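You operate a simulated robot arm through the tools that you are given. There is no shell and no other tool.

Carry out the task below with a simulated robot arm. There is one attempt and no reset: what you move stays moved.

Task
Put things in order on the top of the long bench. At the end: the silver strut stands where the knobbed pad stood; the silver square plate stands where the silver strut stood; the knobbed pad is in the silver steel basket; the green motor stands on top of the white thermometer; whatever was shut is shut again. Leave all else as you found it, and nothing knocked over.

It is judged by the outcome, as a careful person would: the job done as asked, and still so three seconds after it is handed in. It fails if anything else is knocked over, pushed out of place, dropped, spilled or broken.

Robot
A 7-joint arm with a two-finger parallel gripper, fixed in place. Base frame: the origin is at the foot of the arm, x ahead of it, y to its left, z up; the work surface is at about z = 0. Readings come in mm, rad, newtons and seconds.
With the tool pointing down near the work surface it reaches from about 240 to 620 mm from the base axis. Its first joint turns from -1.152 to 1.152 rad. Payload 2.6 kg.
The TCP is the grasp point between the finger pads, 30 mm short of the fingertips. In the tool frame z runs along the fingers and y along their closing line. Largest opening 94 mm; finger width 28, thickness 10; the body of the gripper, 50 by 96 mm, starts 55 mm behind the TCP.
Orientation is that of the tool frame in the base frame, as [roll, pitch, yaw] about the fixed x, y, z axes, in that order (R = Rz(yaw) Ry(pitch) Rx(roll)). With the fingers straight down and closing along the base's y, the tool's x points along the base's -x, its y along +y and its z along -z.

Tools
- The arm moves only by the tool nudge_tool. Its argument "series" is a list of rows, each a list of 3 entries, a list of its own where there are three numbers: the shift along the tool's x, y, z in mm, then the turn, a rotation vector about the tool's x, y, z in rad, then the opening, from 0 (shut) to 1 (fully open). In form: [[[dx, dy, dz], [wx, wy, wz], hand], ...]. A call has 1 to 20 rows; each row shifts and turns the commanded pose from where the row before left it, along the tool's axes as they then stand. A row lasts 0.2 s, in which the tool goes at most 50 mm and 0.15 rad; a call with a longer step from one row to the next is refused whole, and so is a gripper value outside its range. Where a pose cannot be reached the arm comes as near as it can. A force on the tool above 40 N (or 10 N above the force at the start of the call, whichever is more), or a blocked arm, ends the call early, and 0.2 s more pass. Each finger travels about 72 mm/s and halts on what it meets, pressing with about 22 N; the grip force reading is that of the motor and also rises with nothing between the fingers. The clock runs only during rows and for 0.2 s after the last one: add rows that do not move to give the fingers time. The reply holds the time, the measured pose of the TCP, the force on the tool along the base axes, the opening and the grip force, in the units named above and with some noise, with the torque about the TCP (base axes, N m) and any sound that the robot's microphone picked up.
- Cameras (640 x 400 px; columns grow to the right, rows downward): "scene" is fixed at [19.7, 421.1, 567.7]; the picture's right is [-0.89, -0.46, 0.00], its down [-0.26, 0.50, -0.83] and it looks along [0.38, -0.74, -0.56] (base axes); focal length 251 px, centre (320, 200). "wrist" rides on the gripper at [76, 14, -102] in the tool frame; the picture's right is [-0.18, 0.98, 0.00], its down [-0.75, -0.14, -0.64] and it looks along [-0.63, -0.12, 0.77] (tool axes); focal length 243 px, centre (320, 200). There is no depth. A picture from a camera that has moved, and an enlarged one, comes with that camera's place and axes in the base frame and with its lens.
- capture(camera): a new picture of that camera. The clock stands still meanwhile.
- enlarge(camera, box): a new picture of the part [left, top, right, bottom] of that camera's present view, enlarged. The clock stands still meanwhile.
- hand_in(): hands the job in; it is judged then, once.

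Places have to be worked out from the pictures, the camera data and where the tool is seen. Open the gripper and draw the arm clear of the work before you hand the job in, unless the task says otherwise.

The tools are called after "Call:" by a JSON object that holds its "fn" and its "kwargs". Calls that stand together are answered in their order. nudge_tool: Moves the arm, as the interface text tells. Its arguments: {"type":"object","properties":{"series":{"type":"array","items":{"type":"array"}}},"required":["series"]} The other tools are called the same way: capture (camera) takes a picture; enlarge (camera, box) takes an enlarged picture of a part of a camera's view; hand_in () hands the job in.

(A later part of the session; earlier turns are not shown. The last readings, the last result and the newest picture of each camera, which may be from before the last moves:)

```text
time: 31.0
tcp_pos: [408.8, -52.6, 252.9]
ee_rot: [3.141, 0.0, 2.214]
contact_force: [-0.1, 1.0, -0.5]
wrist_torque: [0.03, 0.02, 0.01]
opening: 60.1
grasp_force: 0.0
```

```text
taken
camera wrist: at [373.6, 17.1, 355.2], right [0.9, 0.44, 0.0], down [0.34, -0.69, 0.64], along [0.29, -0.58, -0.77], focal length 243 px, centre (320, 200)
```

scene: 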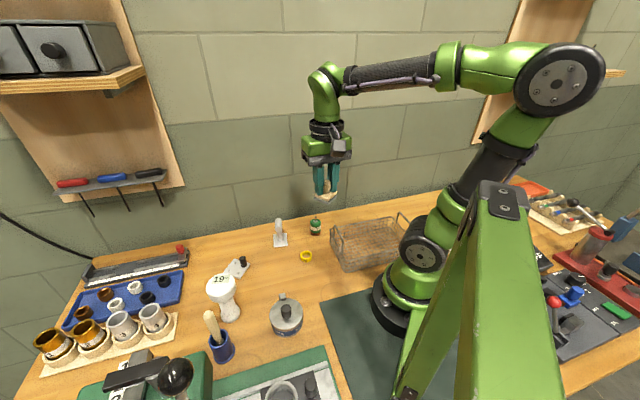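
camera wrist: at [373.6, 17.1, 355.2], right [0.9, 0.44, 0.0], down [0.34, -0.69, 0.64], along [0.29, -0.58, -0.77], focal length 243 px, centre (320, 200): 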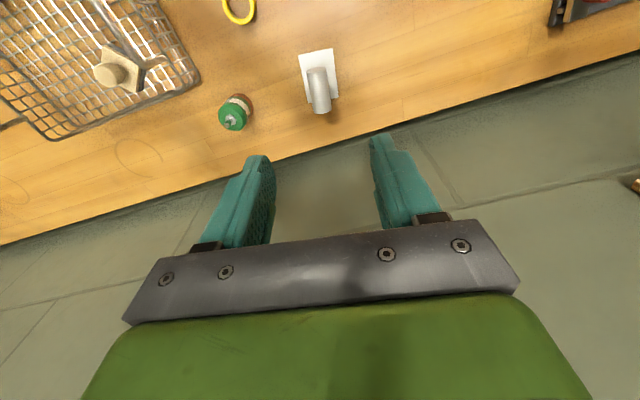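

Call:
{"fn": "enlarge", "kwargs": {"camera": "wrist", "box": [270, 30, 370, 130]}}

Call:
{"fn": "enlarge", "kwargs": {"camera": "wrist", "box": [190, 50, 290, 150]}}

```text
4.00 times, centred on (320, 80) of wrist
camera zoom: at [373.6, 17.1, 355.2], right [0.9, 0.44, 0.0], down [0.34, -0.69, 0.64], along [0.29, -0.58, -0.77], focal length 970 px, centre (320, 680)
```

zoom: 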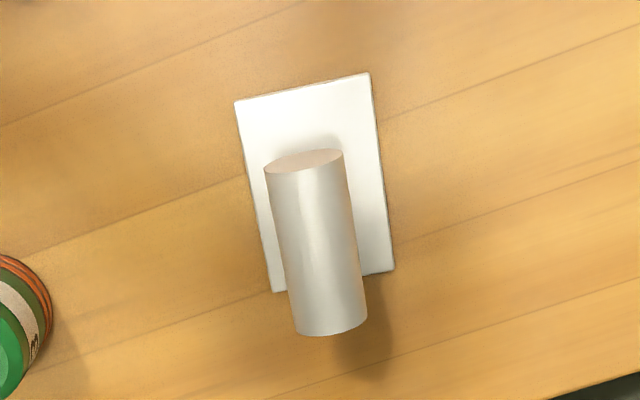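

```text
4.00 times, centred on (240, 100) of wrist
camera zoom: at [373.6, 17.1, 355.2], right [0.9, 0.44, 0.0], down [0.34, -0.69, 0.64], along [0.29, -0.58, -0.77], focal length 970 px, centre (640, 600)
```

zoom: 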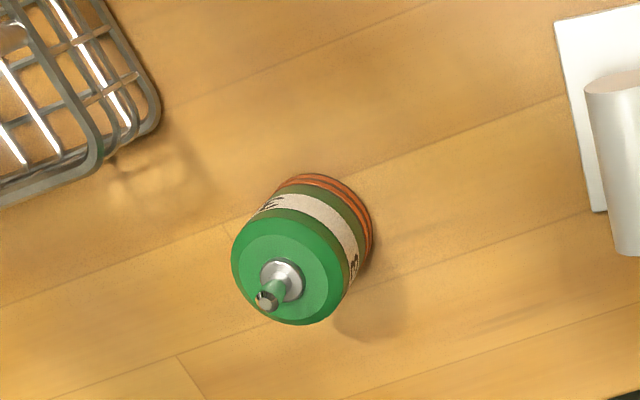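

Plate centre and bar centre agree at (408.7,-55), bar axis at -54°, so I nudge ~2 mm and descend to the bar at z≈72 with the fingers 60 mm open.

Call:
{"fn": "nudge_tool", "kwargs": {"series": [[[-1.9, -1.4, 40], [0, 0, 0], 0.64], [[0, 0, 40], [0, 0, 0], 0.64], [[0, 0, 40], [0, 0, 0], 0.64], [[0, 0, 0], [0, 0, 0], 0.64]]}}

Call:
{"fn": "capture", "kwargs": {"camera": "wrist"}}

Call:
{"fn": "enlarge", "kwargs": {"camera": "scene", "box": [220, 150, 340, 260]}}

```text
time: 32.0
tcp_pos: [407.3, -54.3, 132.2]
ee_rot: [3.141, 0.0, 2.217]
contact_force: [-0.2, 0.8, -0.7]
wrist_torque: [-0.01, -0.01, 0.02]
opening: 60.2
grasp_force: 0.0
```

```text
taken
camera wrist: at [373.0, 15.3, 234.8], right [0.9, 0.44, 0.0], down [0.34, -0.69, 0.64], along [0.29, -0.58, -0.77], focal length 243 px, centre (320, 200)
```

wrist: 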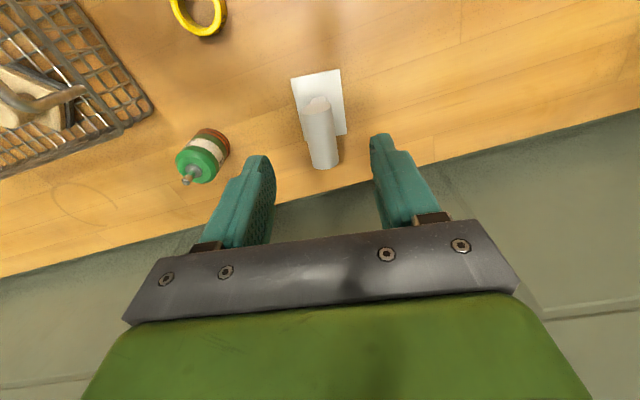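

```text
3.64 times, centred on (280, 205) of scene
camera zoom: at [19.7, 421.1, 567.7], right [-0.89, -0.46, 0.0], down [-0.26, 0.5, -0.83], along [0.38, -0.74, -0.56], focal length 911 px, centre (466, 182)
```

zoom: 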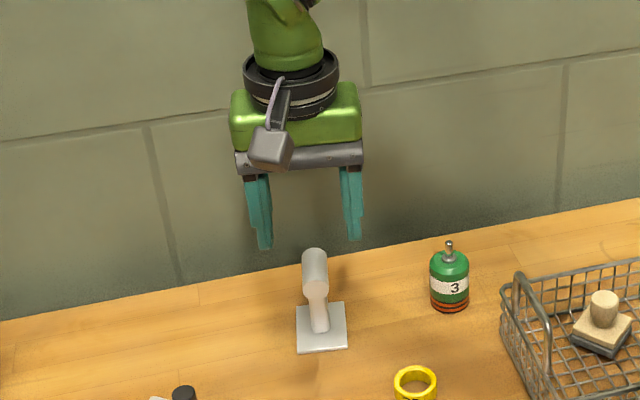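

Fingers are centred on the bar. I descend to z≈72 and close.

Call:
{"fn": "nudge_tool", "kwargs": {"series": [[[0, 0, 30], [0, 0, 0], 0.64], [[0, 0, 20], [0, 0, 0], 0.64], [[0, 0, 10], [0, 0, 0], 0.64], [[0, 0, 0], [0, 0, 0], 0.64]]}}

Call:
{"fn": "nudge_tool", "kwargs": {"series": [[[0, 0, 0], [0, 0, 0], 0.5], [[0, 0, 0], [0, 0, 0], 0.4], [[0, 0, 0], [0, 0, 0], 0.3], [[0, 0, 0], [0, 0, 0], 0.2], [[0, 0, 0], [0, 0, 0], 0.1], [[0, 0, 0], [0, 0, 0], 0.1]]}}

Call:
{"fn": "capture", "kwargs": {"camera": "wrist"}}

Call:
{"fn": "enlarge", "kwargs": {"camera": "scene", "box": [220, 150, 340, 260]}}

```text
time: 33.0
tcp_pos: [408.6, -54.5, 72.7]
ee_rot: [3.141, 0.003, 2.217]
contact_force: [-0.1, 0.2, -0.4]
wrist_torque: [0.02, 0.01, 0.01]
opening: 60.3
grasp_force: 0.0
```

```text
time: 34.4
tcp_pos: [409.7, -54.8, 73.6]
ee_rot: [3.14, 0.003, 2.219]
contact_force: [-1.6, -0.2, 8.3]
wrist_torque: [0.08, 0.03, -0.03]
opening: 21.6
grasp_force: 22.2
```

```text
taken
camera wrist: at [374.1, 14.7, 175.6], right [0.9, 0.44, 0.0], down [0.34, -0.69, 0.64], along [0.29, -0.58, -0.77], focal length 243 px, centre (320, 200)
```

wrist: 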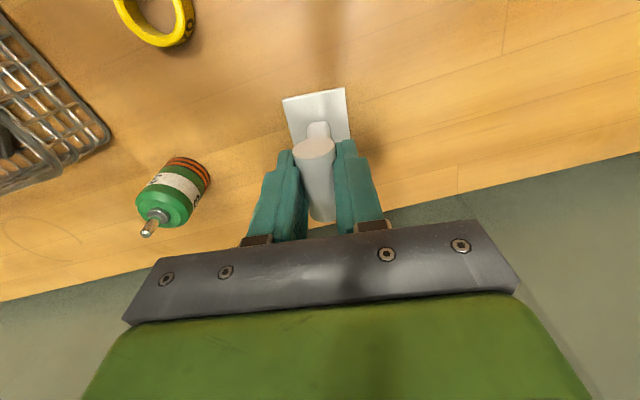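

```text
3.64 times, centred on (280, 205) of scene
camera zoom: at [19.7, 421.1, 567.7], right [-0.89, -0.46, 0.0], down [-0.26, 0.5, -0.83], along [0.38, -0.74, -0.56], focal length 911 px, centre (466, 182)
```

zoom: 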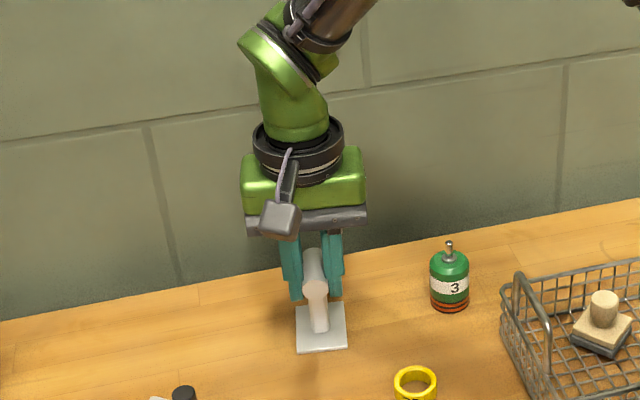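

The strut's bar is gripped (21.6 mm). I lift it slowly and check the load.

Call:
{"fn": "nudge_tool", "kwargs": {"series": [[[0, 0, -5], [0, 0, 0], 0.1], [[0, 0, -15], [0, 0, 0], 0.1], [[0, 0, -30], [0, 0, 0], 0.1], [[0, 0, -40], [0, 0, 0], 0.1], [[0, 0, 0], [0, 0, 0], 0.1]]}}

Call:
{"fn": "capture", "kwargs": {"camera": "wrist"}}

Call:
{"fn": "enlarge", "kwargs": {"camera": "scene", "box": [220, 130, 340, 260]}}

```text
time: 35.6
tcp_pos: [407.2, -53.5, 162.8]
ee_rot: [3.141, 0.003, 2.218]
contact_force: [-1.1, 0.4, -0.7]
wrist_torque: [0.01, 0.03, 0.08]
opening: 15.2
grasp_force: 17.7
```

```text
taken
camera wrist: at [373.4, 15.1, 265.4], right [0.9, 0.44, 0.0], down [0.34, -0.69, 0.64], along [0.29, -0.58, -0.77], focal length 243 px, centre (320, 200)
```

wrist: 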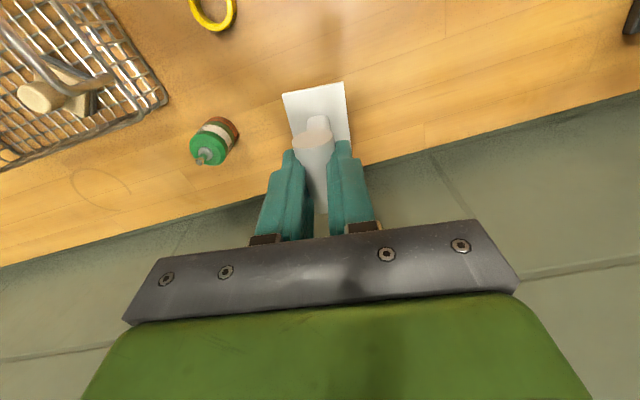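

```text
3.08 times, centred on (280, 195) of scene
camera zoom: at [19.7, 421.1, 567.7], right [-0.89, -0.46, 0.0], down [-0.26, 0.5, -0.83], along [0.38, -0.74, -0.56], focal length 771 px, centre (443, 215)
```

zoom: 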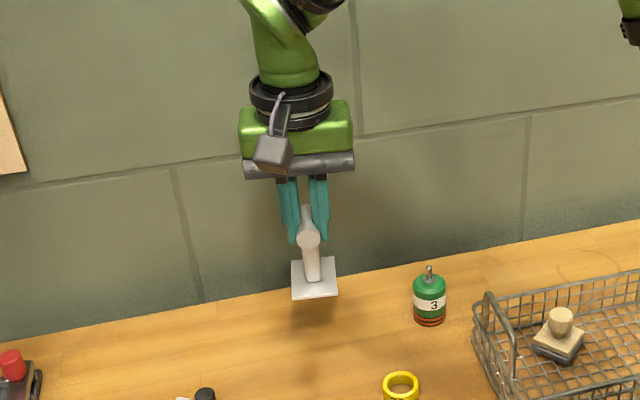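

The opening dropped to 15 mm, which suggests the bar is slipping in the fingers. The clock is stopped while I look, so I inspect closely before doing anything.

Call:
{"fn": "enlarge", "kwargs": {"camera": "scene", "box": [250, 170, 310, 220]}}

Call:
{"fn": "enlarge", "kwargs": {"camera": "wrist", "box": [240, 70, 400, 250]}}

```text
8.00 times, centred on (280, 195) of scene
camera zoom: at [19.7, 421.1, 567.7], right [-0.89, -0.46, 0.0], down [-0.26, 0.5, -0.83], along [0.38, -0.74, -0.56], focal length 2005 px, centre (640, 240)
```

zoom: 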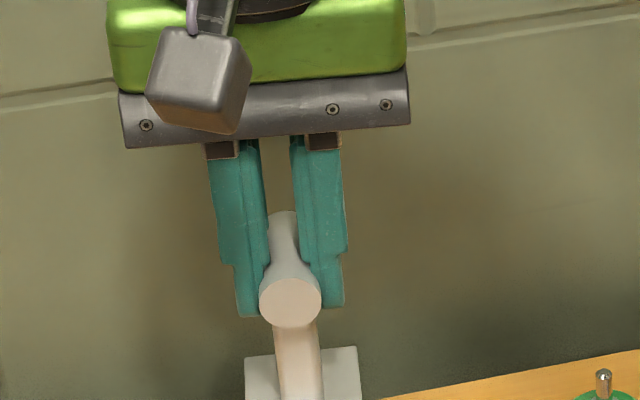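

```text
2.22 times, centred on (320, 160) of wrist
camera zoom: at [373.4, 15.1, 265.4], right [0.9, 0.44, 0.0], down [0.34, -0.69, 0.64], along [0.29, -0.58, -0.77], focal length 539 px, centre (320, 289)
```

zoom: 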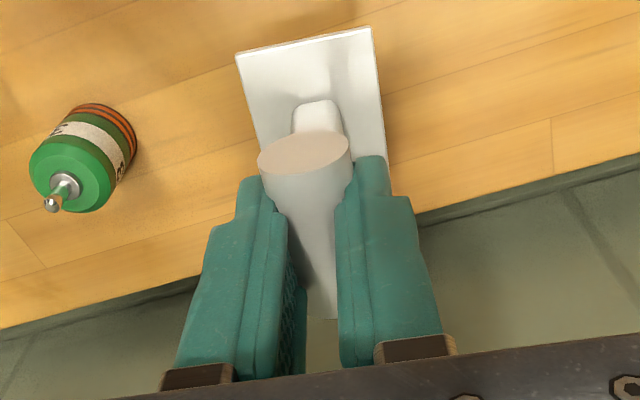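

The bar slid about 14 mm down towards the fingertips as I lifted. I'll set it back down right here and regrip lower, so I lower smoothly now.

Call:
{"fn": "nudge_tool", "kwargs": {"series": [[[0, 0, 12], [0, 0, 0], 0.05], [[0, 0, 20], [0, 0, 0], 0.05], [[0, 0, 20], [0, 0, 0], 0.05], [[0, 0, 12], [0, 0, 0], 0.05]]}}

Call:
{"fn": "capture", "kwargs": {"camera": "wrist"}}

Call:
{"fn": "enlarge", "kwargs": {"camera": "scene", "box": [250, 180, 330, 260]}}

```text
time: 36.6
tcp_pos: [408.5, -54.5, 98.1]
ee_rot: [3.14, 0.001, 2.217]
contact_force: [-0.3, -0.5, -1.3]
wrist_torque: [-0.01, 0.02, 0.01]
opening: 15.8
grasp_force: 22.5
```

```text
taken
camera wrist: at [374.0, 14.3, 200.8], right [0.9, 0.44, 0.0], down [0.34, -0.69, 0.64], along [0.29, -0.58, -0.77], focal length 243 px, centre (320, 200)
```

wrist: 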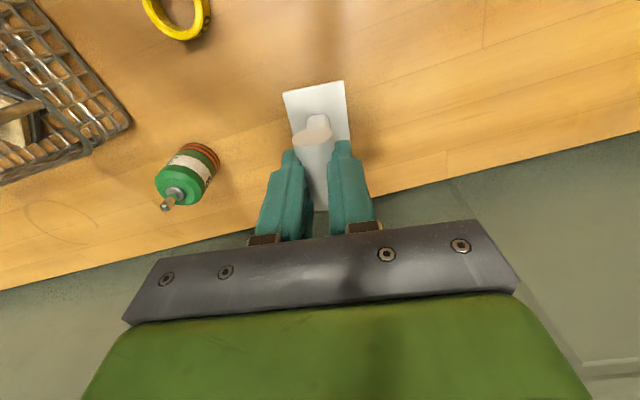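

```text
5.00 times, centred on (290, 220) of scene
camera zoom: at [19.7, 421.1, 567.7], right [-0.89, -0.46, 0.0], down [-0.26, 0.5, -0.83], along [0.38, -0.74, -0.56], focal length 1253 px, centre (470, 100)
```

zoom: 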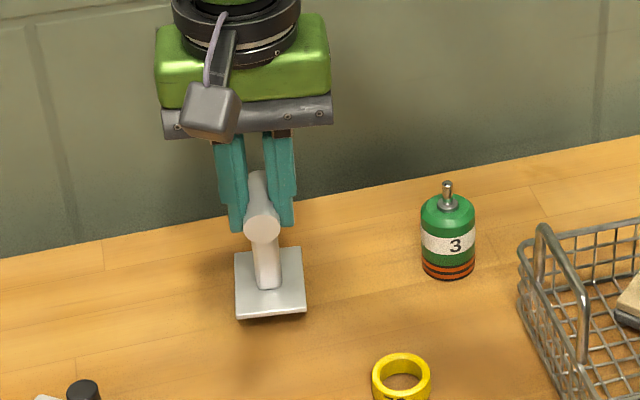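

The bar is now holding steady (opening 15.8, no further slip), with the base about 10 mm above the bench. I lower it to the bench gently and regrip.

Call:
{"fn": "nudge_tool", "kwargs": {"series": [[[0, 0, 4], [0, 0, 0], 0.05], [[0, 0, 3], [0, 0, 0], 0.05], [[0, 0, 1.5], [0, 0, 0], 0.05], [[0, 0, 0], [0, 0, 0], 0.05]]}}

Call:
{"fn": "nudge_tool", "kwargs": {"series": [[[0, 0, 1.5], [0, 0, 0], 0.05], [[0, 0, 0], [0, 0, 0], 0.05]]}}

```text
time: 37.6
tcp_pos: [408.1, -55.1, 88.8]
ee_rot: [3.14, 0.002, 2.218]
contact_force: [-0.4, -0.1, -0.9]
wrist_torque: [0.02, -0.01, 0.0]
opening: 15.2
grasp_force: 19.9
```

```text
time: 38.2
tcp_pos: [409.3, -54.7, 89.0]
ee_rot: [3.14, 0.002, 2.216]
contact_force: [0.1, -0.4, -1.4]
wrist_torque: [0.03, 0.01, 0.03]
opening: 15.4
grasp_force: 22.3
```

Call:
{"fn": "nudge_tool", "kwargs": {"series": [[[0, 0, 1.5], [0, 0, 0], 0.05], [[0, 0, 0], [0, 0, 0], 0.05]]}}

Call:
{"fn": "nudge_tool", "kwargs": {"series": [[[0, 0, 1.5], [0, 0, 0], 0.05], [[0, 0, 0], [0, 0, 0], 0.05]]}}

Call:
{"fn": "enlarge", "kwargs": {"camera": "scene", "box": [250, 190, 310, 250]}}

```text
time: 38.8
tcp_pos: [408.1, -55.2, 87.9]
ee_rot: [3.141, 0.0, 2.216]
contact_force: [0.2, 0.0, 0.2]
wrist_torque: [-0.03, -0.03, -0.16]
opening: 5.9
grasp_force: 18.8
```

```text
time: 39.4
tcp_pos: [409.3, -55.1, 85.7]
ee_rot: [3.14, 0.002, 2.217]
contact_force: [1.4, 0.0, 0.9]
wrist_torque: [-0.01, -0.03, -0.11]
opening: 5.5
grasp_force: 17.7
```

```text
6.67 times, centred on (280, 220) of scene
camera zoom: at [19.7, 421.1, 567.7], right [-0.89, -0.46, 0.0], down [-0.26, 0.5, -0.83], along [0.38, -0.74, -0.56], focal length 1671 px, centre (587, 67)
```

zoom: 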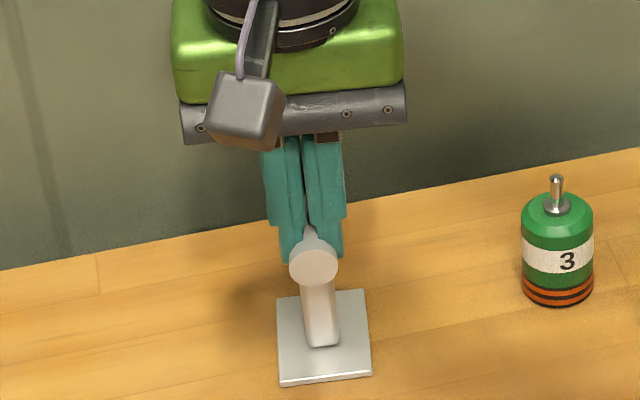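

Call:
{"fn": "enlarge", "kwargs": {"camera": "wrist", "box": [240, 70, 400, 250]}}

Call:
{"fn": "enlarge", "kwargs": {"camera": "scene", "box": [265, 205, 295, 245]}}

```text
2.22 times, centred on (320, 160) of wrist
camera zoom: at [373.8, 14.3, 187.8], right [0.9, 0.44, 0.0], down [0.34, -0.69, 0.64], along [0.29, -0.58, -0.77], focal length 539 px, centre (320, 289)
```

zoom: 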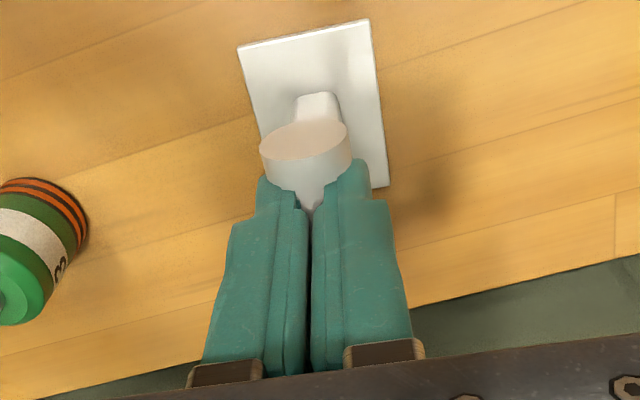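

```text
10.00 times, centred on (280, 225) of scene
camera zoom: at [19.7, 421.1, 567.7], right [-0.89, -0.46, 0.0], down [-0.26, 0.5, -0.83], along [0.38, -0.74, -0.56], focal length 2506 px, centre (720, -50)
```

zoom: 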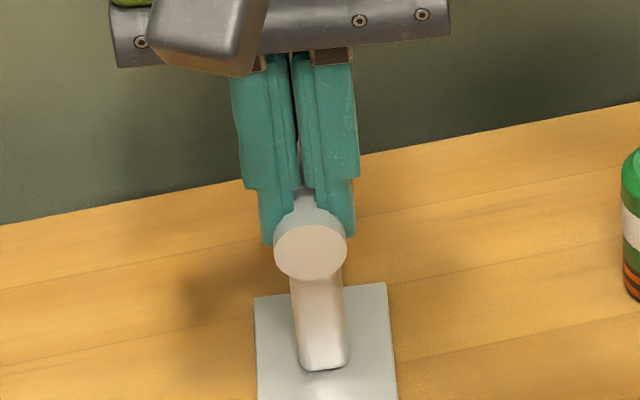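

The fingers have a raised pad only down to about the TCP level, with stepped-back tips, so the bar was being pinched from above its middle. The strut is back on its original spot; I open, and will regrip with the TCP about 12 mm lower.

Call:
{"fn": "nudge_tool", "kwargs": {"series": [[[0, 0, 0], [0, 0, 0], 0.15], [[0, 0, 0], [0, 0, 0], 0.3], [[0, 0, 0], [0, 0, 0], 0.45], [[0, 0, 0], [0, 0, 0], 0.6], [[0, 0, 0], [0, 0, 0], 0.6]]}}

Call:
{"fn": "capture", "kwargs": {"camera": "wrist"}}

Call:
{"fn": "enlarge", "kwargs": {"camera": "scene", "box": [250, 190, 330, 260]}}

```text
time: 40.6
tcp_pos: [409.5, -54.2, 85.7]
ee_rot: [3.139, 0.002, 2.216]
contact_force: [-0.5, 0.3, 0.7]
wrist_torque: [0.03, -0.02, -0.02]
opening: 56.3
grasp_force: 0.1
```

```text
taken
camera wrist: at [373.8, 14.3, 187.9], right [0.9, 0.44, 0.0], down [0.34, -0.69, 0.64], along [0.29, -0.58, -0.77], focal length 243 px, centre (320, 200)
```

wrist: 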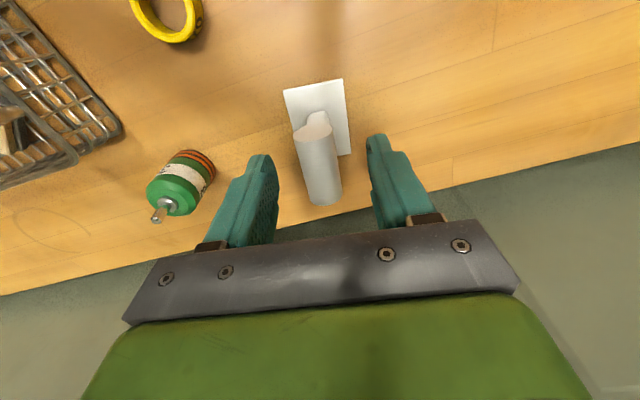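

```text
5.71 times, centred on (290, 225) of scene
camera zoom: at [19.7, 421.1, 567.7], right [-0.89, -0.46, 0.0], down [-0.26, 0.5, -0.83], along [0.38, -0.74, -0.56], focal length 1432 px, centre (491, 57)
```

zoom: 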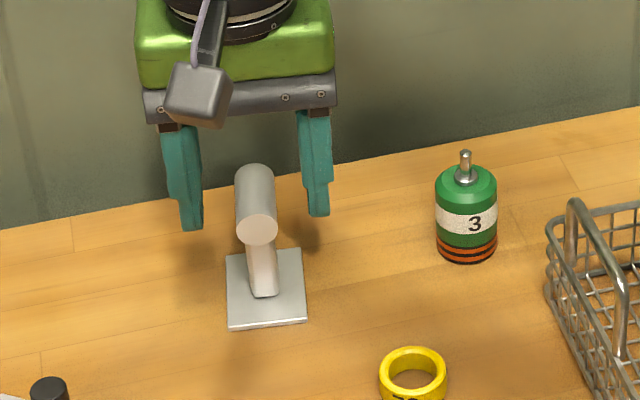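

The strut stands undisturbed on its original spot. I descend 26 mm to TCP z≈60 and close again.

Call:
{"fn": "nudge_tool", "kwargs": {"series": [[[0, 0, 12], [0, 0, 0], 0.6], [[0, 0, 10], [0, 0, 0], 0.6], [[0, 0, 4], [0, 0, 0], 0.6], [[0, 0, 0], [0, 0, 0], 0.6]]}}

Call:
{"fn": "nudge_tool", "kwargs": {"series": [[[0, 0, 0], [0, 0, 0], 0.45], [[0, 0, 0], [0, 0, 0], 0.35], [[0, 0, 0], [0, 0, 0], 0.25], [[0, 0, 0], [0, 0, 0], 0.15], [[0, 0, 0], [0, 0, 0], 0.1], [[0, 0, 0], [0, 0, 0], 0.1]]}}

Call:
{"fn": "enlarge", "kwargs": {"camera": "scene", "box": [250, 190, 330, 260]}}

Call:
{"fn": "enlarge", "kwargs": {"camera": "wrist", "box": [240, 70, 400, 250]}}

```text
time: 41.6
tcp_pos: [408.8, -55.8, 58.8]
ee_rot: [-3.142, 0.002, 2.217]
contact_force: [0.7, 0.5, 0.8]
wrist_torque: [-0.04, 0.02, 0.0]
opening: 56.4
grasp_force: 0.2
```

```text
time: 43.0
tcp_pos: [408.7, -55.0, 58.5]
ee_rot: [-3.14, 0.0, 2.217]
contact_force: [-1.1, 0.9, -0.4]
wrist_torque: [-0.02, 0.04, -0.01]
opening: 25.7
grasp_force: 22.2
```

```text
5.71 times, centred on (290, 225) of scene
camera zoom: at [19.7, 421.1, 567.7], right [-0.89, -0.46, 0.0], down [-0.26, 0.5, -0.83], along [0.38, -0.74, -0.56], focal length 1432 px, centre (491, 57)
```

zoom: 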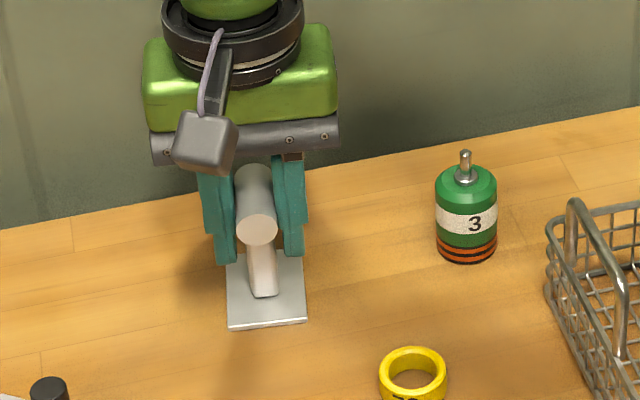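

```text
2.22 times, centred on (320, 160) of wrist
camera zoom: at [373.8, 14.4, 161.4], right [0.9, 0.44, 0.0], down [0.34, -0.69, 0.64], along [0.29, -0.58, -0.77], focal length 539 px, centre (320, 289)
```

zoom: 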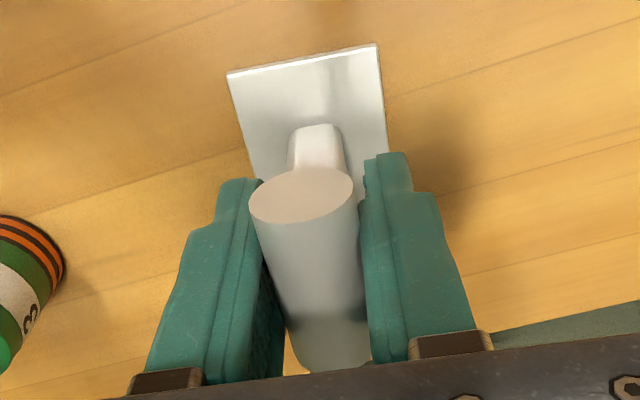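

Now it's held across the full bar diameter (25.7 mm, 22 N, no vertical force). I lift slowly and check for slip.

Call:
{"fn": "nudge_tool", "kwargs": {"series": [[[0, 0, -4], [0, 0, 0], 0.1], [[0, 0, -6], [0, 0, 0], 0.1], [[0, 0, 0], [0, 0, 0], 0.1], [[0, 0, 0], [0, 0, 0], 0.1]]}}

Call:
{"fn": "enlarge", "kwargs": {"camera": "scene", "box": [250, 190, 330, 260]}}

Call:
{"fn": "enlarge", "kwargs": {"camera": "wrist", "box": [240, 70, 400, 250]}}

```text
time: 44.0
tcp_pos: [408.0, -54.6, 68.5]
ee_rot: [3.14, 0.001, 2.217]
contact_force: [0.8, -0.4, -0.6]
wrist_torque: [0.0, -0.01, -0.01]
opening: 25.6
grasp_force: 22.6
```

```text
5.71 times, centred on (290, 225) of scene
camera zoom: at [19.7, 421.1, 567.7], right [-0.89, -0.46, 0.0], down [-0.26, 0.5, -0.83], along [0.38, -0.74, -0.56], focal length 1432 px, centre (491, 57)
```

zoom: 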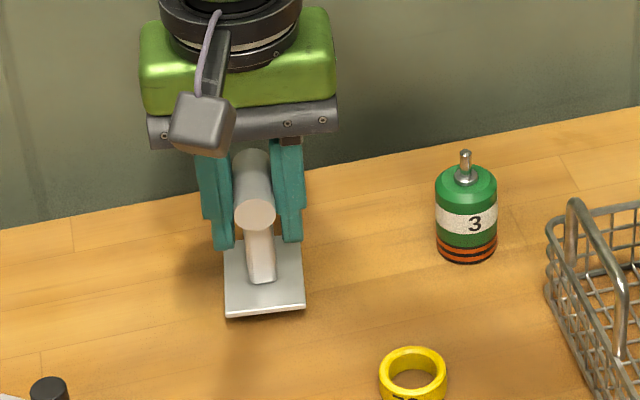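

```text
2.22 times, centred on (320, 160) of wrist
camera zoom: at [374.0, 14.3, 171.6], right [0.9, 0.44, 0.0], down [0.34, -0.69, 0.64], along [0.29, -0.58, -0.77], focal length 539 px, centre (320, 289)
```

zoom: 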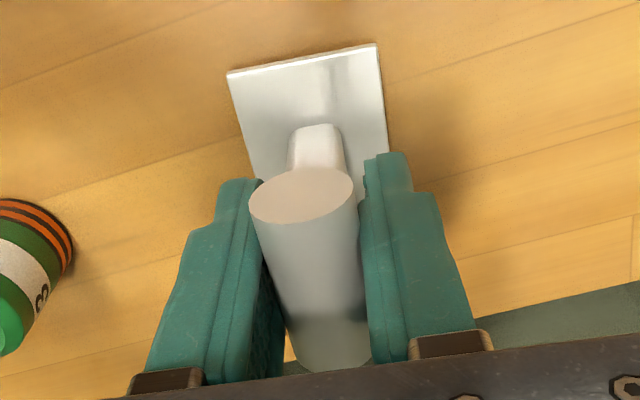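

No slip at all relative to the gripper. I raise it to travelling height and check again.

Call:
{"fn": "nudge_tool", "kwargs": {"series": [[[0, 0, -10], [0, 0, 0], 0.1], [[0, 0, -20], [0, 0, 0], 0.1], [[0, 0, -30], [0, 0, 0], 0.1], [[0, 0, -30], [0, 0, 0], 0.1], [[0, 0, -30], [0, 0, 0], 0.1], [[0, 0, -30], [0, 0, 0], 0.1], [[0, 0, -20], [0, 0, 0], 0.1], [[0, 0, -10], [0, 0, 0], 0.1], [[0, 0, 0], [0, 0, 0], 0.1]]}}

Call:
{"fn": "enlarge", "kwargs": {"camera": "wrist", "box": [240, 70, 400, 250]}}

```text
time: 46.0
tcp_pos: [409.1, -54.8, 248.8]
ee_rot: [3.14, 0.003, 2.217]
contact_force: [-0.6, -0.4, 0.2]
wrist_torque: [-0.01, 0.01, -0.01]
opening: 25.6
grasp_force: 22.0
```

```text
2.22 times, centred on (320, 160) of wrist
camera zoom: at [373.7, 14.1, 352.1], right [0.9, 0.44, 0.0], down [0.34, -0.69, 0.64], along [0.29, -0.58, -0.77], focal length 539 px, centre (320, 289)
```

zoom: 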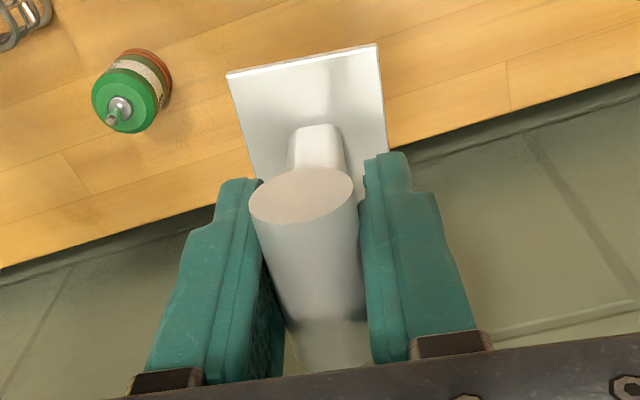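

Grip is solid. I turn the tool to the orientation that was clear at the pad's place, then carry the strut over at z≈249.

Call:
{"fn": "nudge_tool", "kwargs": {"series": [[[0, 0, 0], [0, 0, -0.07], 0.1], [[0, 0, 0], [0, 0, -0.131], 0.1], [[0, 0, 0], [0, 0, -0.131], 0.1], [[0, 0, 0], [0, 0, -0.131], 0.1], [[0, 0, 0], [0, 0, -0.131], 0.1], [[0, 0, 0], [0, 0, -0.131], 0.1], [[0, 0, 0], [0, 0, -0.131], 0.1], [[0, 0, 0], [0, 0, -0.131], 0.1], [[0, 0, 0], [0, 0, -0.131], 0.1], [[0, 0, 0], [0, 0, -0.066], 0.1], [[0, 0, 0], [0, 0, 0], 0.1]]}}

Call:
{"fn": "nudge_tool", "kwargs": {"series": [[[-2.9, 19.2, 0], [0, 0, 0], 0.1], [[-5.9, 38.5, 0], [0, 0, 0], 0.1], [[-5.9, 38.5, 0], [0, 0, 0], 0.1], [[-5.9, 38.5, 0], [0, 0, 0], 0.1], [[-5.9, 38.5, 0], [0, 0, 0], 0.1], [[-5.9, 38.5, 0], [0, 0, 0], 0.1], [[-5.9, 38.5, 0], [0, 0, 0], 0.1], [[-5.9, 38.5, 0], [0, 0, 0], 0.1], [[-5.9, 38.5, 0], [0, 0, 0], 0.1], [[-5.9, 38.5, 0], [0, 0, 0], 0.1], [[-2.9, 19.2, 0], [0, 0, 0], 0.1], [[0, 0, 0], [0, 0, 0], 0.1]]}}

Call:
{"fn": "capture", "kwargs": {"camera": "wrist"}}

Call:
{"fn": "capture", "kwargs": {"camera": "scene"}}

```text
time: 48.4
tcp_pos: [408.9, -55.0, 249.5]
ee_rot: [-3.142, 0.002, -2.882]
contact_force: [0.2, -0.2, -0.9]
wrist_torque: [-0.02, 0.01, -0.02]
opening: 25.5
grasp_force: 22.2
```

```text
time: 51.0
tcp_pos: [366.0, 332.8, 250.3]
ee_rot: [-3.141, 0.002, -2.884]
contact_force: [0.8, 0.9, -0.3]
wrist_torque: [0.01, -0.02, 0.01]
opening: 25.5
grasp_force: 22.0
```

```text
taken
camera wrist: at [289.6, 327.0, 352.1], right [-0.07, 1.0, 0.0], down [0.76, 0.06, 0.64], along [0.64, 0.05, -0.77], focal length 243 px, centre (320, 200)
```

wrist: 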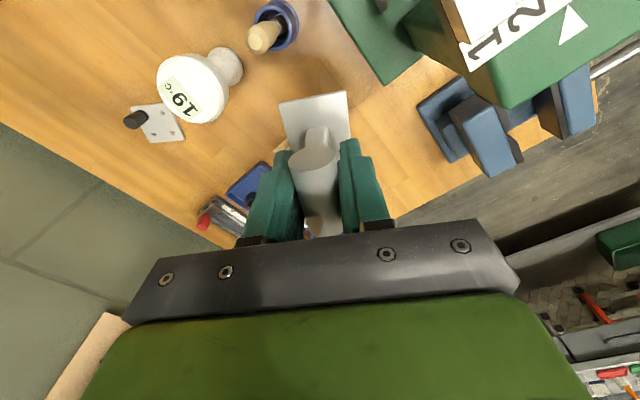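

```text
taken
```

scene: 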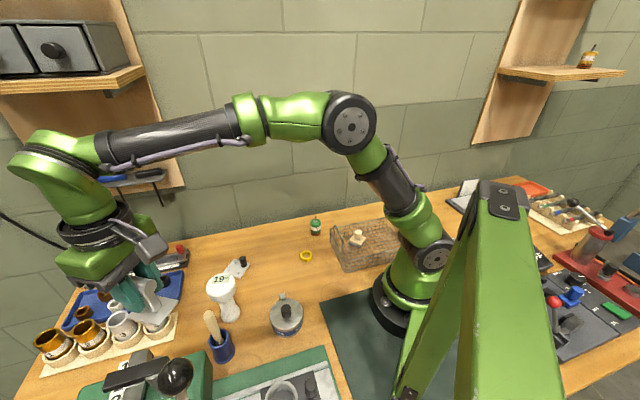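

I'm above the pad's old place at (366,333). I descend in stages, checking clearance around the pestle and rack.

Call:
{"fn": "nudge_tool", "kwargs": {"series": [[[0, 0, 15], [0, 0, 0], 0.1], [[0, 0, 30], [0, 0, 0], 0.1], [[0, 0, 30], [0, 0, 0], 0.1], [[0, 0, 30], [0, 0, 0], 0.1], [[0, 0, 25], [0, 0, 0], 0.1], [[0, 0, 10], [0, 0, 0], 0.1], [[0, 0, 0], [0, 0, 0], 0.1]]}}

Call:
{"fn": "capture", "kwargs": {"camera": "wrist"}}

Call:
{"fn": "enlarge", "kwargs": {"camera": "scene", "box": [60, 230, 260, 400]}}

```text
time: 52.6
tcp_pos: [366.2, 332.3, 108.7]
ee_rot: [-3.141, 0.002, -2.882]
contact_force: [-0.2, -0.3, -0.9]
wrist_torque: [-0.02, 0.01, 0.0]
opening: 25.7
grasp_force: 22.1
```

```text
taken
camera wrist: at [289.1, 326.7, 211.8], right [-0.07, 1.0, 0.0], down [0.76, 0.06, 0.64], along [0.64, 0.05, -0.77], focal length 243 px, centre (320, 200)
```

wrist: 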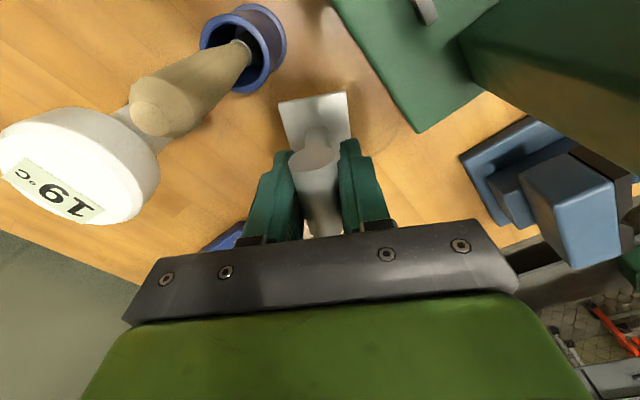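

```text
2.35 times, centred on (160, 315) of scene
camera zoom: at [19.7, 421.1, 567.7], right [-0.89, -0.46, 0.0], down [-0.26, 0.5, -0.83], along [0.38, -0.74, -0.56], focal length 590 px, centre (696, -71)
```

zoom: 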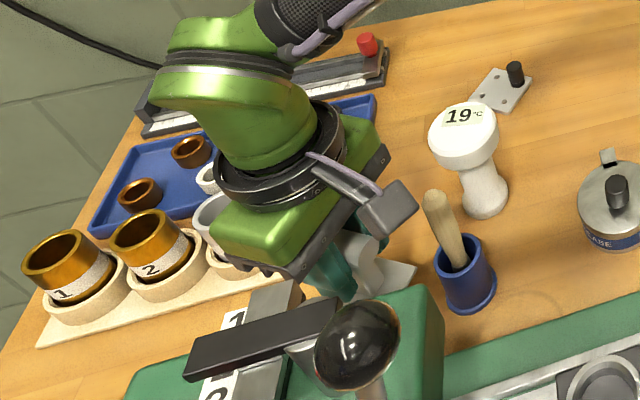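

Clear all around. I lower to just above the bench, then in small steps to contact.

Call:
{"fn": "nudge_tool", "kwargs": {"series": [[[0, 0, 12], [0, 0, 0], 0.1], [[0, 0, 18], [0, 0, 0], 0.1], [[0, 0, 10], [0, 0, 0], 0.1], [[0, 0, 5], [0, 0, 0], 0.1], [[0, 0, 0], [0, 0, 0], 0.1]]}}

Call:
{"fn": "nudge_tool", "kwargs": {"series": [[[0, 0, 1.5], [0, 0, 0], 0.1], [[0, 0, 1], [0, 0, 0], 0.1], [[0, 0, 0], [0, 0, 0], 0.1]]}}

```text
time: 53.8
tcp_pos: [367.0, 333.3, 64.5]
ee_rot: [3.14, 0.001, -2.883]
contact_force: [-0.3, -0.6, -0.8]
wrist_torque: [0.02, -0.01, -0.05]
opening: 25.6
grasp_force: 22.2
```

```text
time: 54.6
tcp_pos: [366.8, 333.3, 60.7]
ee_rot: [-3.14, 0.003, -2.882]
contact_force: [0.0, 0.3, -0.7]
wrist_torque: [0.0, -0.03, 0.01]
opening: 25.8
grasp_force: 22.2
```

Call:
{"fn": "nudge_tool", "kwargs": {"series": [[[0, 0, 1], [0, 0, 0], 0.1], [[0, 0, 0], [0, 0, 0], 0.1]]}}

Call:
{"fn": "nudge_tool", "kwargs": {"series": [[[0, 0, 1], [0, 0, 0], 0.1], [[0, 0, 0], [0, 0, 0], 0.1]]}}

```text
time: 55.2
tcp_pos: [366.4, 331.8, 60.2]
ee_rot: [3.141, 0.003, -2.883]
contact_force: [0.1, 0.0, -0.8]
wrist_torque: [-0.03, -0.02, 0.02]
opening: 25.8
grasp_force: 22.4
```

```text
time: 55.8
tcp_pos: [367.0, 333.0, 60.1]
ee_rot: [3.14, 0.003, -2.883]
contact_force: [-0.6, 0.7, -1.0]
wrist_torque: [-0.01, -0.02, 0.02]
opening: 25.8
grasp_force: 21.8
```

Call:
{"fn": "nudge_tool", "kwargs": {"series": [[[0, 0, 1], [0, 0, 0], 0.1], [[0, 0, 0], [0, 0, 0], 0.1]]}}

Call:
{"fn": "enlarge", "kwargs": {"camera": "wrist", "box": [220, 60, 400, 220]}}

```text
time: 56.4
tcp_pos: [367.7, 333.3, 58.5]
ee_rot: [-3.142, 0.002, -2.881]
contact_force: [-0.6, -0.7, 0.7]
wrist_torque: [0.01, 0.08, 0.0]
opening: 25.7
grasp_force: 21.9
```

```text
2.50 times, centred on (310, 140) of wrist
camera zoom: at [289.6, 326.6, 161.4], right [-0.07, 1.0, 0.0], down [0.76, 0.06, 0.64], along [0.64, 0.05, -0.77], focal length 606 px, centre (345, 350)
```

zoom: 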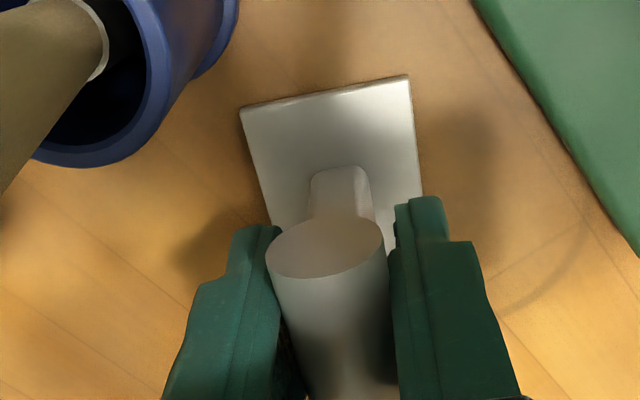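

The camera height now equals that at the original grasp, and there's a slight contact torque; one more small step to confirm, then open.

Call:
{"fn": "nudge_tool", "kwargs": {"series": [[[0, 0, 0.7], [0, 0, 0], 0.1], [[0, 0, 0], [0, 0, 0], 0.1]]}}

```text
time: 57.0
tcp_pos: [367.4, 332.5, 58.7]
ee_rot: [-3.141, 0.004, -2.882]
contact_force: [-1.2, -2.9, 9.9]
wrist_torque: [-0.04, 0.24, 0.03]
opening: 25.8
grasp_force: 21.7
```

Firm contact (≈10 N). I open the fingers gently and rise.

Call:
{"fn": "nudge_tool", "kwargs": {"series": [[[0, 0, 0], [0, 0, 0], 0.3], [[0, 0, 0], [0, 0, 0], 0.36], [[0, 0, 0], [0, 0, 0], 0.45], [[0, 0, 0], [0, 0, 0], 0.55], [[0, 0, 0], [0, 0, 0], 0.55]]}}

Call:
{"fn": "enlarge", "kwargs": {"camera": "wrist", "box": [200, 50, 420, 240]}}

```text
time: 58.2
tcp_pos: [367.7, 332.5, 58.1]
ee_rot: [-3.14, 0.002, -2.881]
contact_force: [-0.1, 0.9, -0.2]
wrist_torque: [0.05, 0.02, 0.0]
opening: 51.6
grasp_force: 0.1
```

```text
2.11 times, centred on (310, 145) of wrist
camera zoom: at [289.5, 326.7, 160.6], right [-0.07, 1.0, 0.0], down [0.76, 0.06, 0.64], along [0.64, 0.05, -0.77], focal length 511 px, centre (341, 316)
```

zoom: 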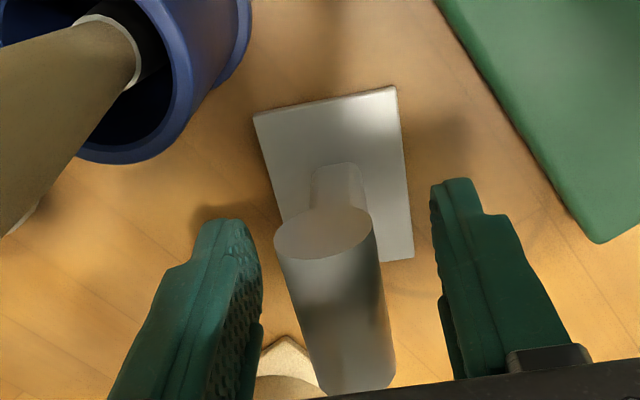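

The strut stands upright and free, its plate centred at about (367,333) — the pad's old place. I rise straight up and look.

Call:
{"fn": "nudge_tool", "kwargs": {"series": [[[0, 0, -10], [0, 0, 0], 0.55], [[0, 0, -25], [0, 0, 0], 0.55], [[0, 0, -40], [0, 0, 0], 0.55], [[0, 0, -40], [0, 0, 0], 0.55], [[0, 0, -40], [0, 0, 0], 0.55], [[0, 0, -35], [0, 0, 0], 0.55], [[0, 0, 0], [0, 0, 0], 0.55]]}}

Call:
{"fn": "enlarge", "kwargs": {"camera": "wrist", "box": [120, 0, 400, 180]}}

Call:
{"fn": "enlarge", "kwargs": {"camera": "scene", "box": [80, 250, 280, 400]}}

```text
time: 59.8
tcp_pos: [366.8, 331.3, 248.9]
ee_rot: [-3.141, 0.001, -2.882]
contact_force: [0.3, 0.2, 0.1]
wrist_torque: [0.0, -0.02, 0.0]
opening: 51.8
grasp_force: 0.1
```

```text
2.22 times, centred on (260, 90) of wrist
camera zoom: at [288.6, 325.4, 351.2], right [-0.07, 1.0, 0.0], down [0.76, 0.06, 0.64], along [0.64, 0.05, -0.77], focal length 539 px, centre (453, 444)
```

zoom: 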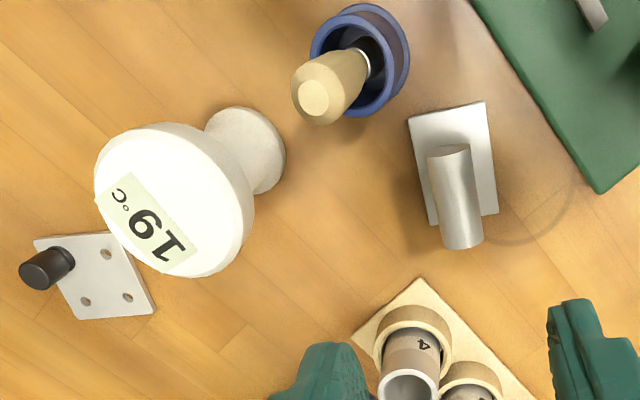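

```text
2.67 times, centred on (180, 325) of scene
camera zoom: at [19.7, 421.1, 567.7], right [-0.89, -0.46, 0.0], down [-0.26, 0.5, -0.83], along [0.38, -0.74, -0.56], focal length 668 px, centre (693, -133)
```

zoom: 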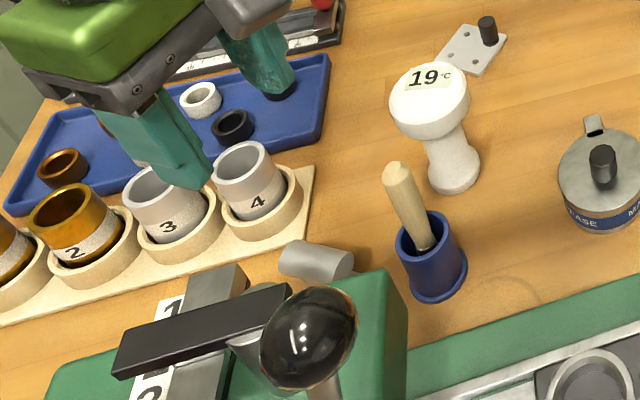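

The strut stands well. Now I go to the square plate: turn so the finger line runs from knob to plate centre and hover above the knob.

Call:
{"fn": "nudge_tool", "kwargs": {"series": [[[0, 0, 0], [0, 0, 0.135], 0.55], [[0, 0, 0], [0, 0, 0.135], 0.55], [[0, 0, 0], [0, 0, 0.135], 0.55], [[0, 0, 0], [0, 0, 0.135], 0.55], [[0, 0, 0], [0, 0, 0.135], 0.55], [[0, 0, 0], [0, 0, 0.134], 0.55], [[-32.25, -29.1, 0], [0, 0, 0], 0.55], [[-32.25, -29.1, 0], [0, 0, 0], 0.55], [[-32.25, -29.1, 0], [0, 0, 0], 0.55], [[-32.25, -29.1, 10], [0, 0, 0], 0.55], [[-32.25, -29.1, 20], [0, 0, 0], 0.55], [[-32.25, -29.1, 20], [0, 0, 0], 0.55], [[0, 0, 0], [0, 0, 0], 0.55]]}}

Call:
{"fn": "capture", "kwargs": {"camera": "wrist"}}

```text
time: 62.6
tcp_pos: [439.9, 82.5, 196.8]
ee_rot: [3.139, 0.003, 2.594]
contact_force: [0.1, 0.5, -0.2]
wrist_torque: [0.04, 0.0, 0.02]
opening: 51.7
grasp_force: 0.1
```

```text
taken
camera wrist: at [382.8, 134.1, 299.9], right [0.67, 0.74, 0.0], down [0.57, -0.51, 0.64], along [0.48, -0.43, -0.77], focal length 243 px, centre (320, 200)
```

wrist: 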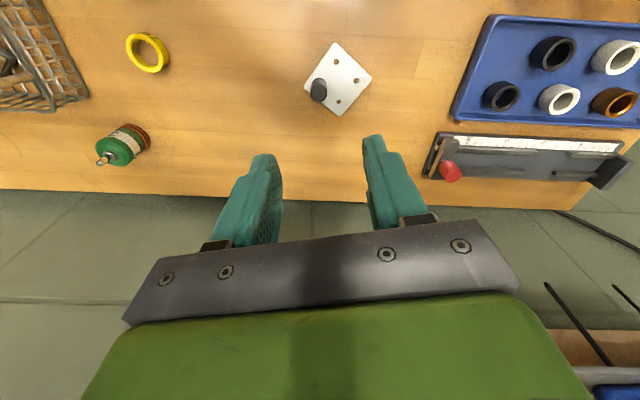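

Call:
{"fn": "enlarge", "kwargs": {"camera": "wrist", "box": [280, 20, 400, 130]}}

Call:
{"fn": "enlarge", "kwargs": {"camera": "scene", "box": [200, 180, 290, 290]}}

```text
3.64 times, centred on (340, 75) of wrist
camera zoom: at [382.8, 134.1, 299.9], right [0.67, 0.74, 0.0], down [0.57, -0.51, 0.64], along [0.48, -0.43, -0.77], focal length 882 px, centre (247, 654)
```

zoom: 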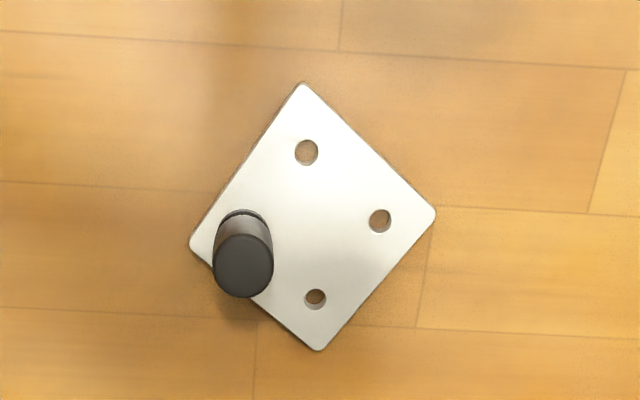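

```text
3.64 times, centred on (245, 235) of scene
camera zoom: at [19.7, 421.1, 567.7], right [-0.89, -0.46, 0.0], down [-0.26, 0.5, -0.83], along [0.38, -0.74, -0.56], focal length 911 px, centre (593, 73)
```

zoom: 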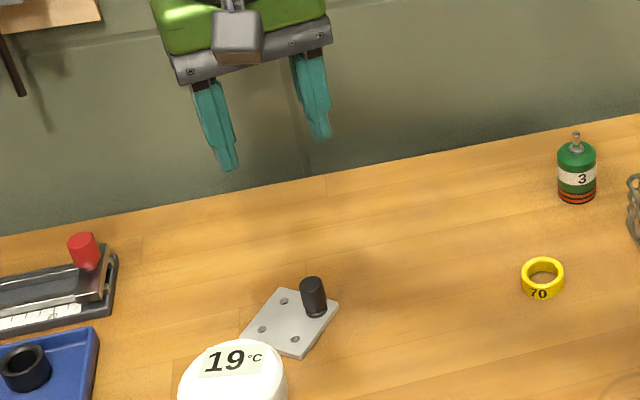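

The knob is at about (439.5,82), top z≈35, and the plate centre at (451,100), aligned with my TCP. I narrow the fingers and descend to just above the plate.

Call:
{"fn": "nudge_tool", "kwargs": {"series": [[[0, 0, 40], [0, 0, 0], 0.5], [[0, 0, 40], [0, 0, 0], 0.45], [[0, 0, 35], [0, 0, 0], 0.42], [[0, 0, 25], [0, 0, 0], 0.42], [[0, 0, 12], [0, 0, 0], 0.42], [[0, 0, 0], [0, 0, 0], 0.42]]}}

Call:
{"fn": "enlarge", "kwargs": {"camera": "wrist", "box": [220, 60, 420, 240]}}

Call:
{"fn": "enlarge", "kwargs": {"camera": "scene", "box": [200, 210, 290, 290]}}

```text
time: 64.0
tcp_pos: [440.3, 82.3, 45.1]
ee_rot: [-3.141, 0.001, 2.592]
contact_force: [0.1, 0.1, -0.6]
wrist_torque: [0.0, -0.01, -0.02]
opening: 39.4
grasp_force: 0.1
```

```text
2.22 times, centred on (320, 150) of wrist
camera zoom: at [382.6, 134.7, 147.7], right [0.67, 0.74, 0.0], down [0.57, -0.51, 0.64], along [0.48, -0.43, -0.77], focal length 539 px, centre (320, 311)
```

zoom: 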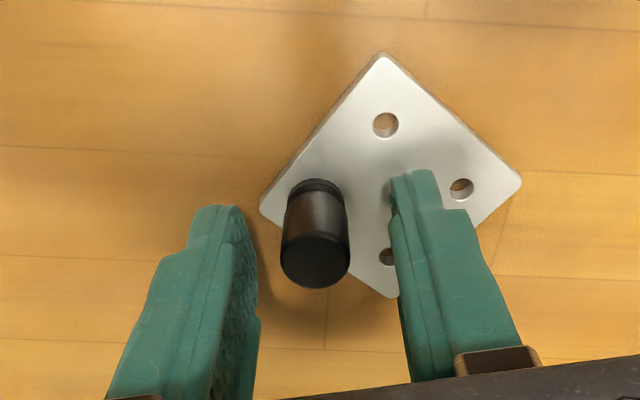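

```text
5.00 times, centred on (245, 250) of scene
camera zoom: at [19.7, 421.1, 567.7], right [-0.89, -0.46, 0.0], down [-0.26, 0.5, -0.83], along [0.38, -0.74, -0.56], focal length 1253 px, centre (695, -50)
```

zoom: 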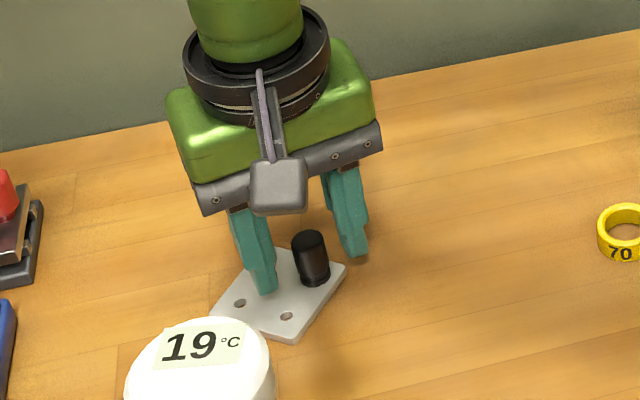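

Knob is between the fingers. I lower in small steps to get as deep on the knob as the plate allows.

Call:
{"fn": "nudge_tool", "kwargs": {"series": [[[0, 0, 3], [0, 0, 0], 0.42], [[0, 0, 2], [0, 0, 0], 0.42], [[0, 0, 0], [0, 0, 0], 0.42]]}}

Call:
{"fn": "nudge_tool", "kwargs": {"series": [[[0, 0, 1.5], [0, 0, 0], 0.42], [[0, 0, 1], [0, 0, 0], 0.42], [[0, 0, 0], [0, 0, 0], 0.42]]}}

```text
time: 64.8
tcp_pos: [439.6, 83.6, 40.7]
ee_rot: [3.141, 0.001, 2.594]
contact_force: [0.0, 0.3, 0.5]
wrist_torque: [0.02, -0.02, 0.0]
opening: 39.4
grasp_force: 0.0
```

```text
time: 65.6
tcp_pos: [441.5, 82.3, 38.1]
ee_rot: [3.14, 0.002, 2.592]
contact_force: [0.4, 0.5, -0.2]
wrist_torque: [0.0, 0.03, 0.0]
opening: 39.5
grasp_force: 0.0
```

Call:
{"fn": "nudge_tool", "kwargs": {"series": [[[0, 0, 1], [0, 0, 0], 0.42], [[0, 0, 0.8], [0, 0, 0], 0.42], [[0, 0, 0], [0, 0, 0], 0.42]]}}

Call:
{"fn": "enlarge", "kwargs": {"camera": "wrist", "box": [220, 60, 420, 240]}}

```text
time: 66.4
tcp_pos: [439.5, 83.7, 37.1]
ee_rot: [3.141, 0.003, 2.591]
contact_force: [0.4, 0.4, 0.9]
wrist_torque: [0.01, 0.0, 0.02]
opening: 39.5
grasp_force: 0.1
```

```text
2.22 times, centred on (320, 150) of wrist
camera zoom: at [382.8, 134.3, 139.3], right [0.67, 0.74, 0.0], down [0.57, -0.51, 0.64], along [0.48, -0.43, -0.77], focal length 539 px, centre (320, 311)
```

zoom: 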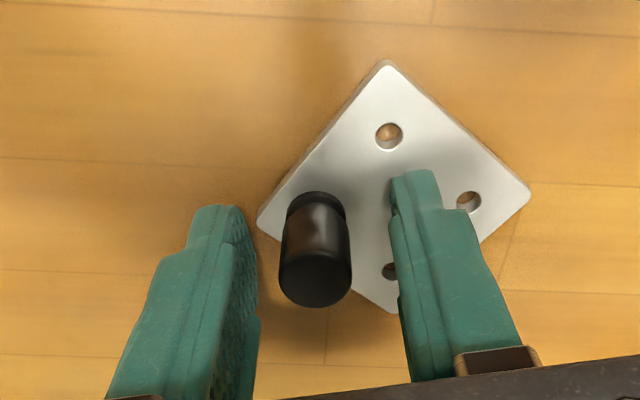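

Call:
{"fn": "nudge_tool", "kwargs": {"series": [[[0, 0, 1], [0, 0, 0], 0.42], [[0, 0, 0], [0, 0, 0], 0.42]]}}

Call:
{"fn": "nudge_tool", "kwargs": {"series": [[[0, 0, 1], [0, 0, 0], 0.42], [[0, 0, 0], [0, 0, 0], 0.42]]}}

```text
time: 67.0
tcp_pos: [441.3, 83.0, 35.9]
ee_rot: [3.14, 0.001, 2.591]
contact_force: [0.1, 0.9, 1.3]
wrist_torque: [0.01, 0.0, 0.02]
opening: 39.3
grasp_force: 0.0
```

```text
time: 67.6
tcp_pos: [440.5, 83.9, 36.0]
ee_rot: [3.141, 0.003, 2.592]
contact_force: [-5.8, -0.4, 16.0]
wrist_torque: [0.33, 0.0, 0.11]
opening: 39.0
grasp_force: 0.0
```

Fingertips just touched the plate; I back up 1 mm and close on the knob.

Call:
{"fn": "nudge_tool", "kwargs": {"series": [[[0, 0, -1], [0, 0, 0], 0.42], [[0, 0, 0], [0, 0, 0], 0.3], [[0, 0, 0], [0, 0, 0], 0.2], [[0, 0, 0], [0, 0, 0], 0.1], [[0, 0, 0], [0, 0, 0], 0.05], [[0, 0, 0], [0, 0, 0], 0.0], [[0, 0, 0], [0, 0, 0], 0.0]]}}

Call:
{"fn": "enlarge", "kwargs": {"camera": "wrist", "box": [220, 60, 420, 240]}}

```text
time: 69.2
tcp_pos: [440.3, 83.1, 35.6]
ee_rot: [3.139, 0.003, 2.592]
contact_force: [3.1, 0.5, 9.0]
wrist_torque: [0.08, -0.06, 0.0]
opening: 16.9
grasp_force: 22.1
```

```text
2.22 times, centred on (320, 150) of wrist
camera zoom: at [383.2, 134.1, 138.4], right [0.67, 0.74, 0.0], down [0.57, -0.51, 0.64], along [0.48, -0.43, -0.77], focal length 539 px, centre (320, 311)
```

zoom: 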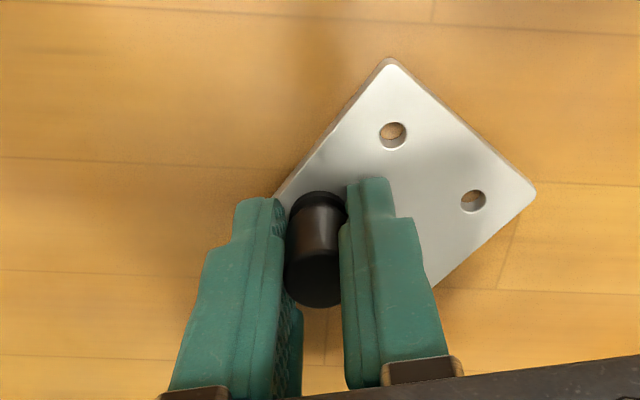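

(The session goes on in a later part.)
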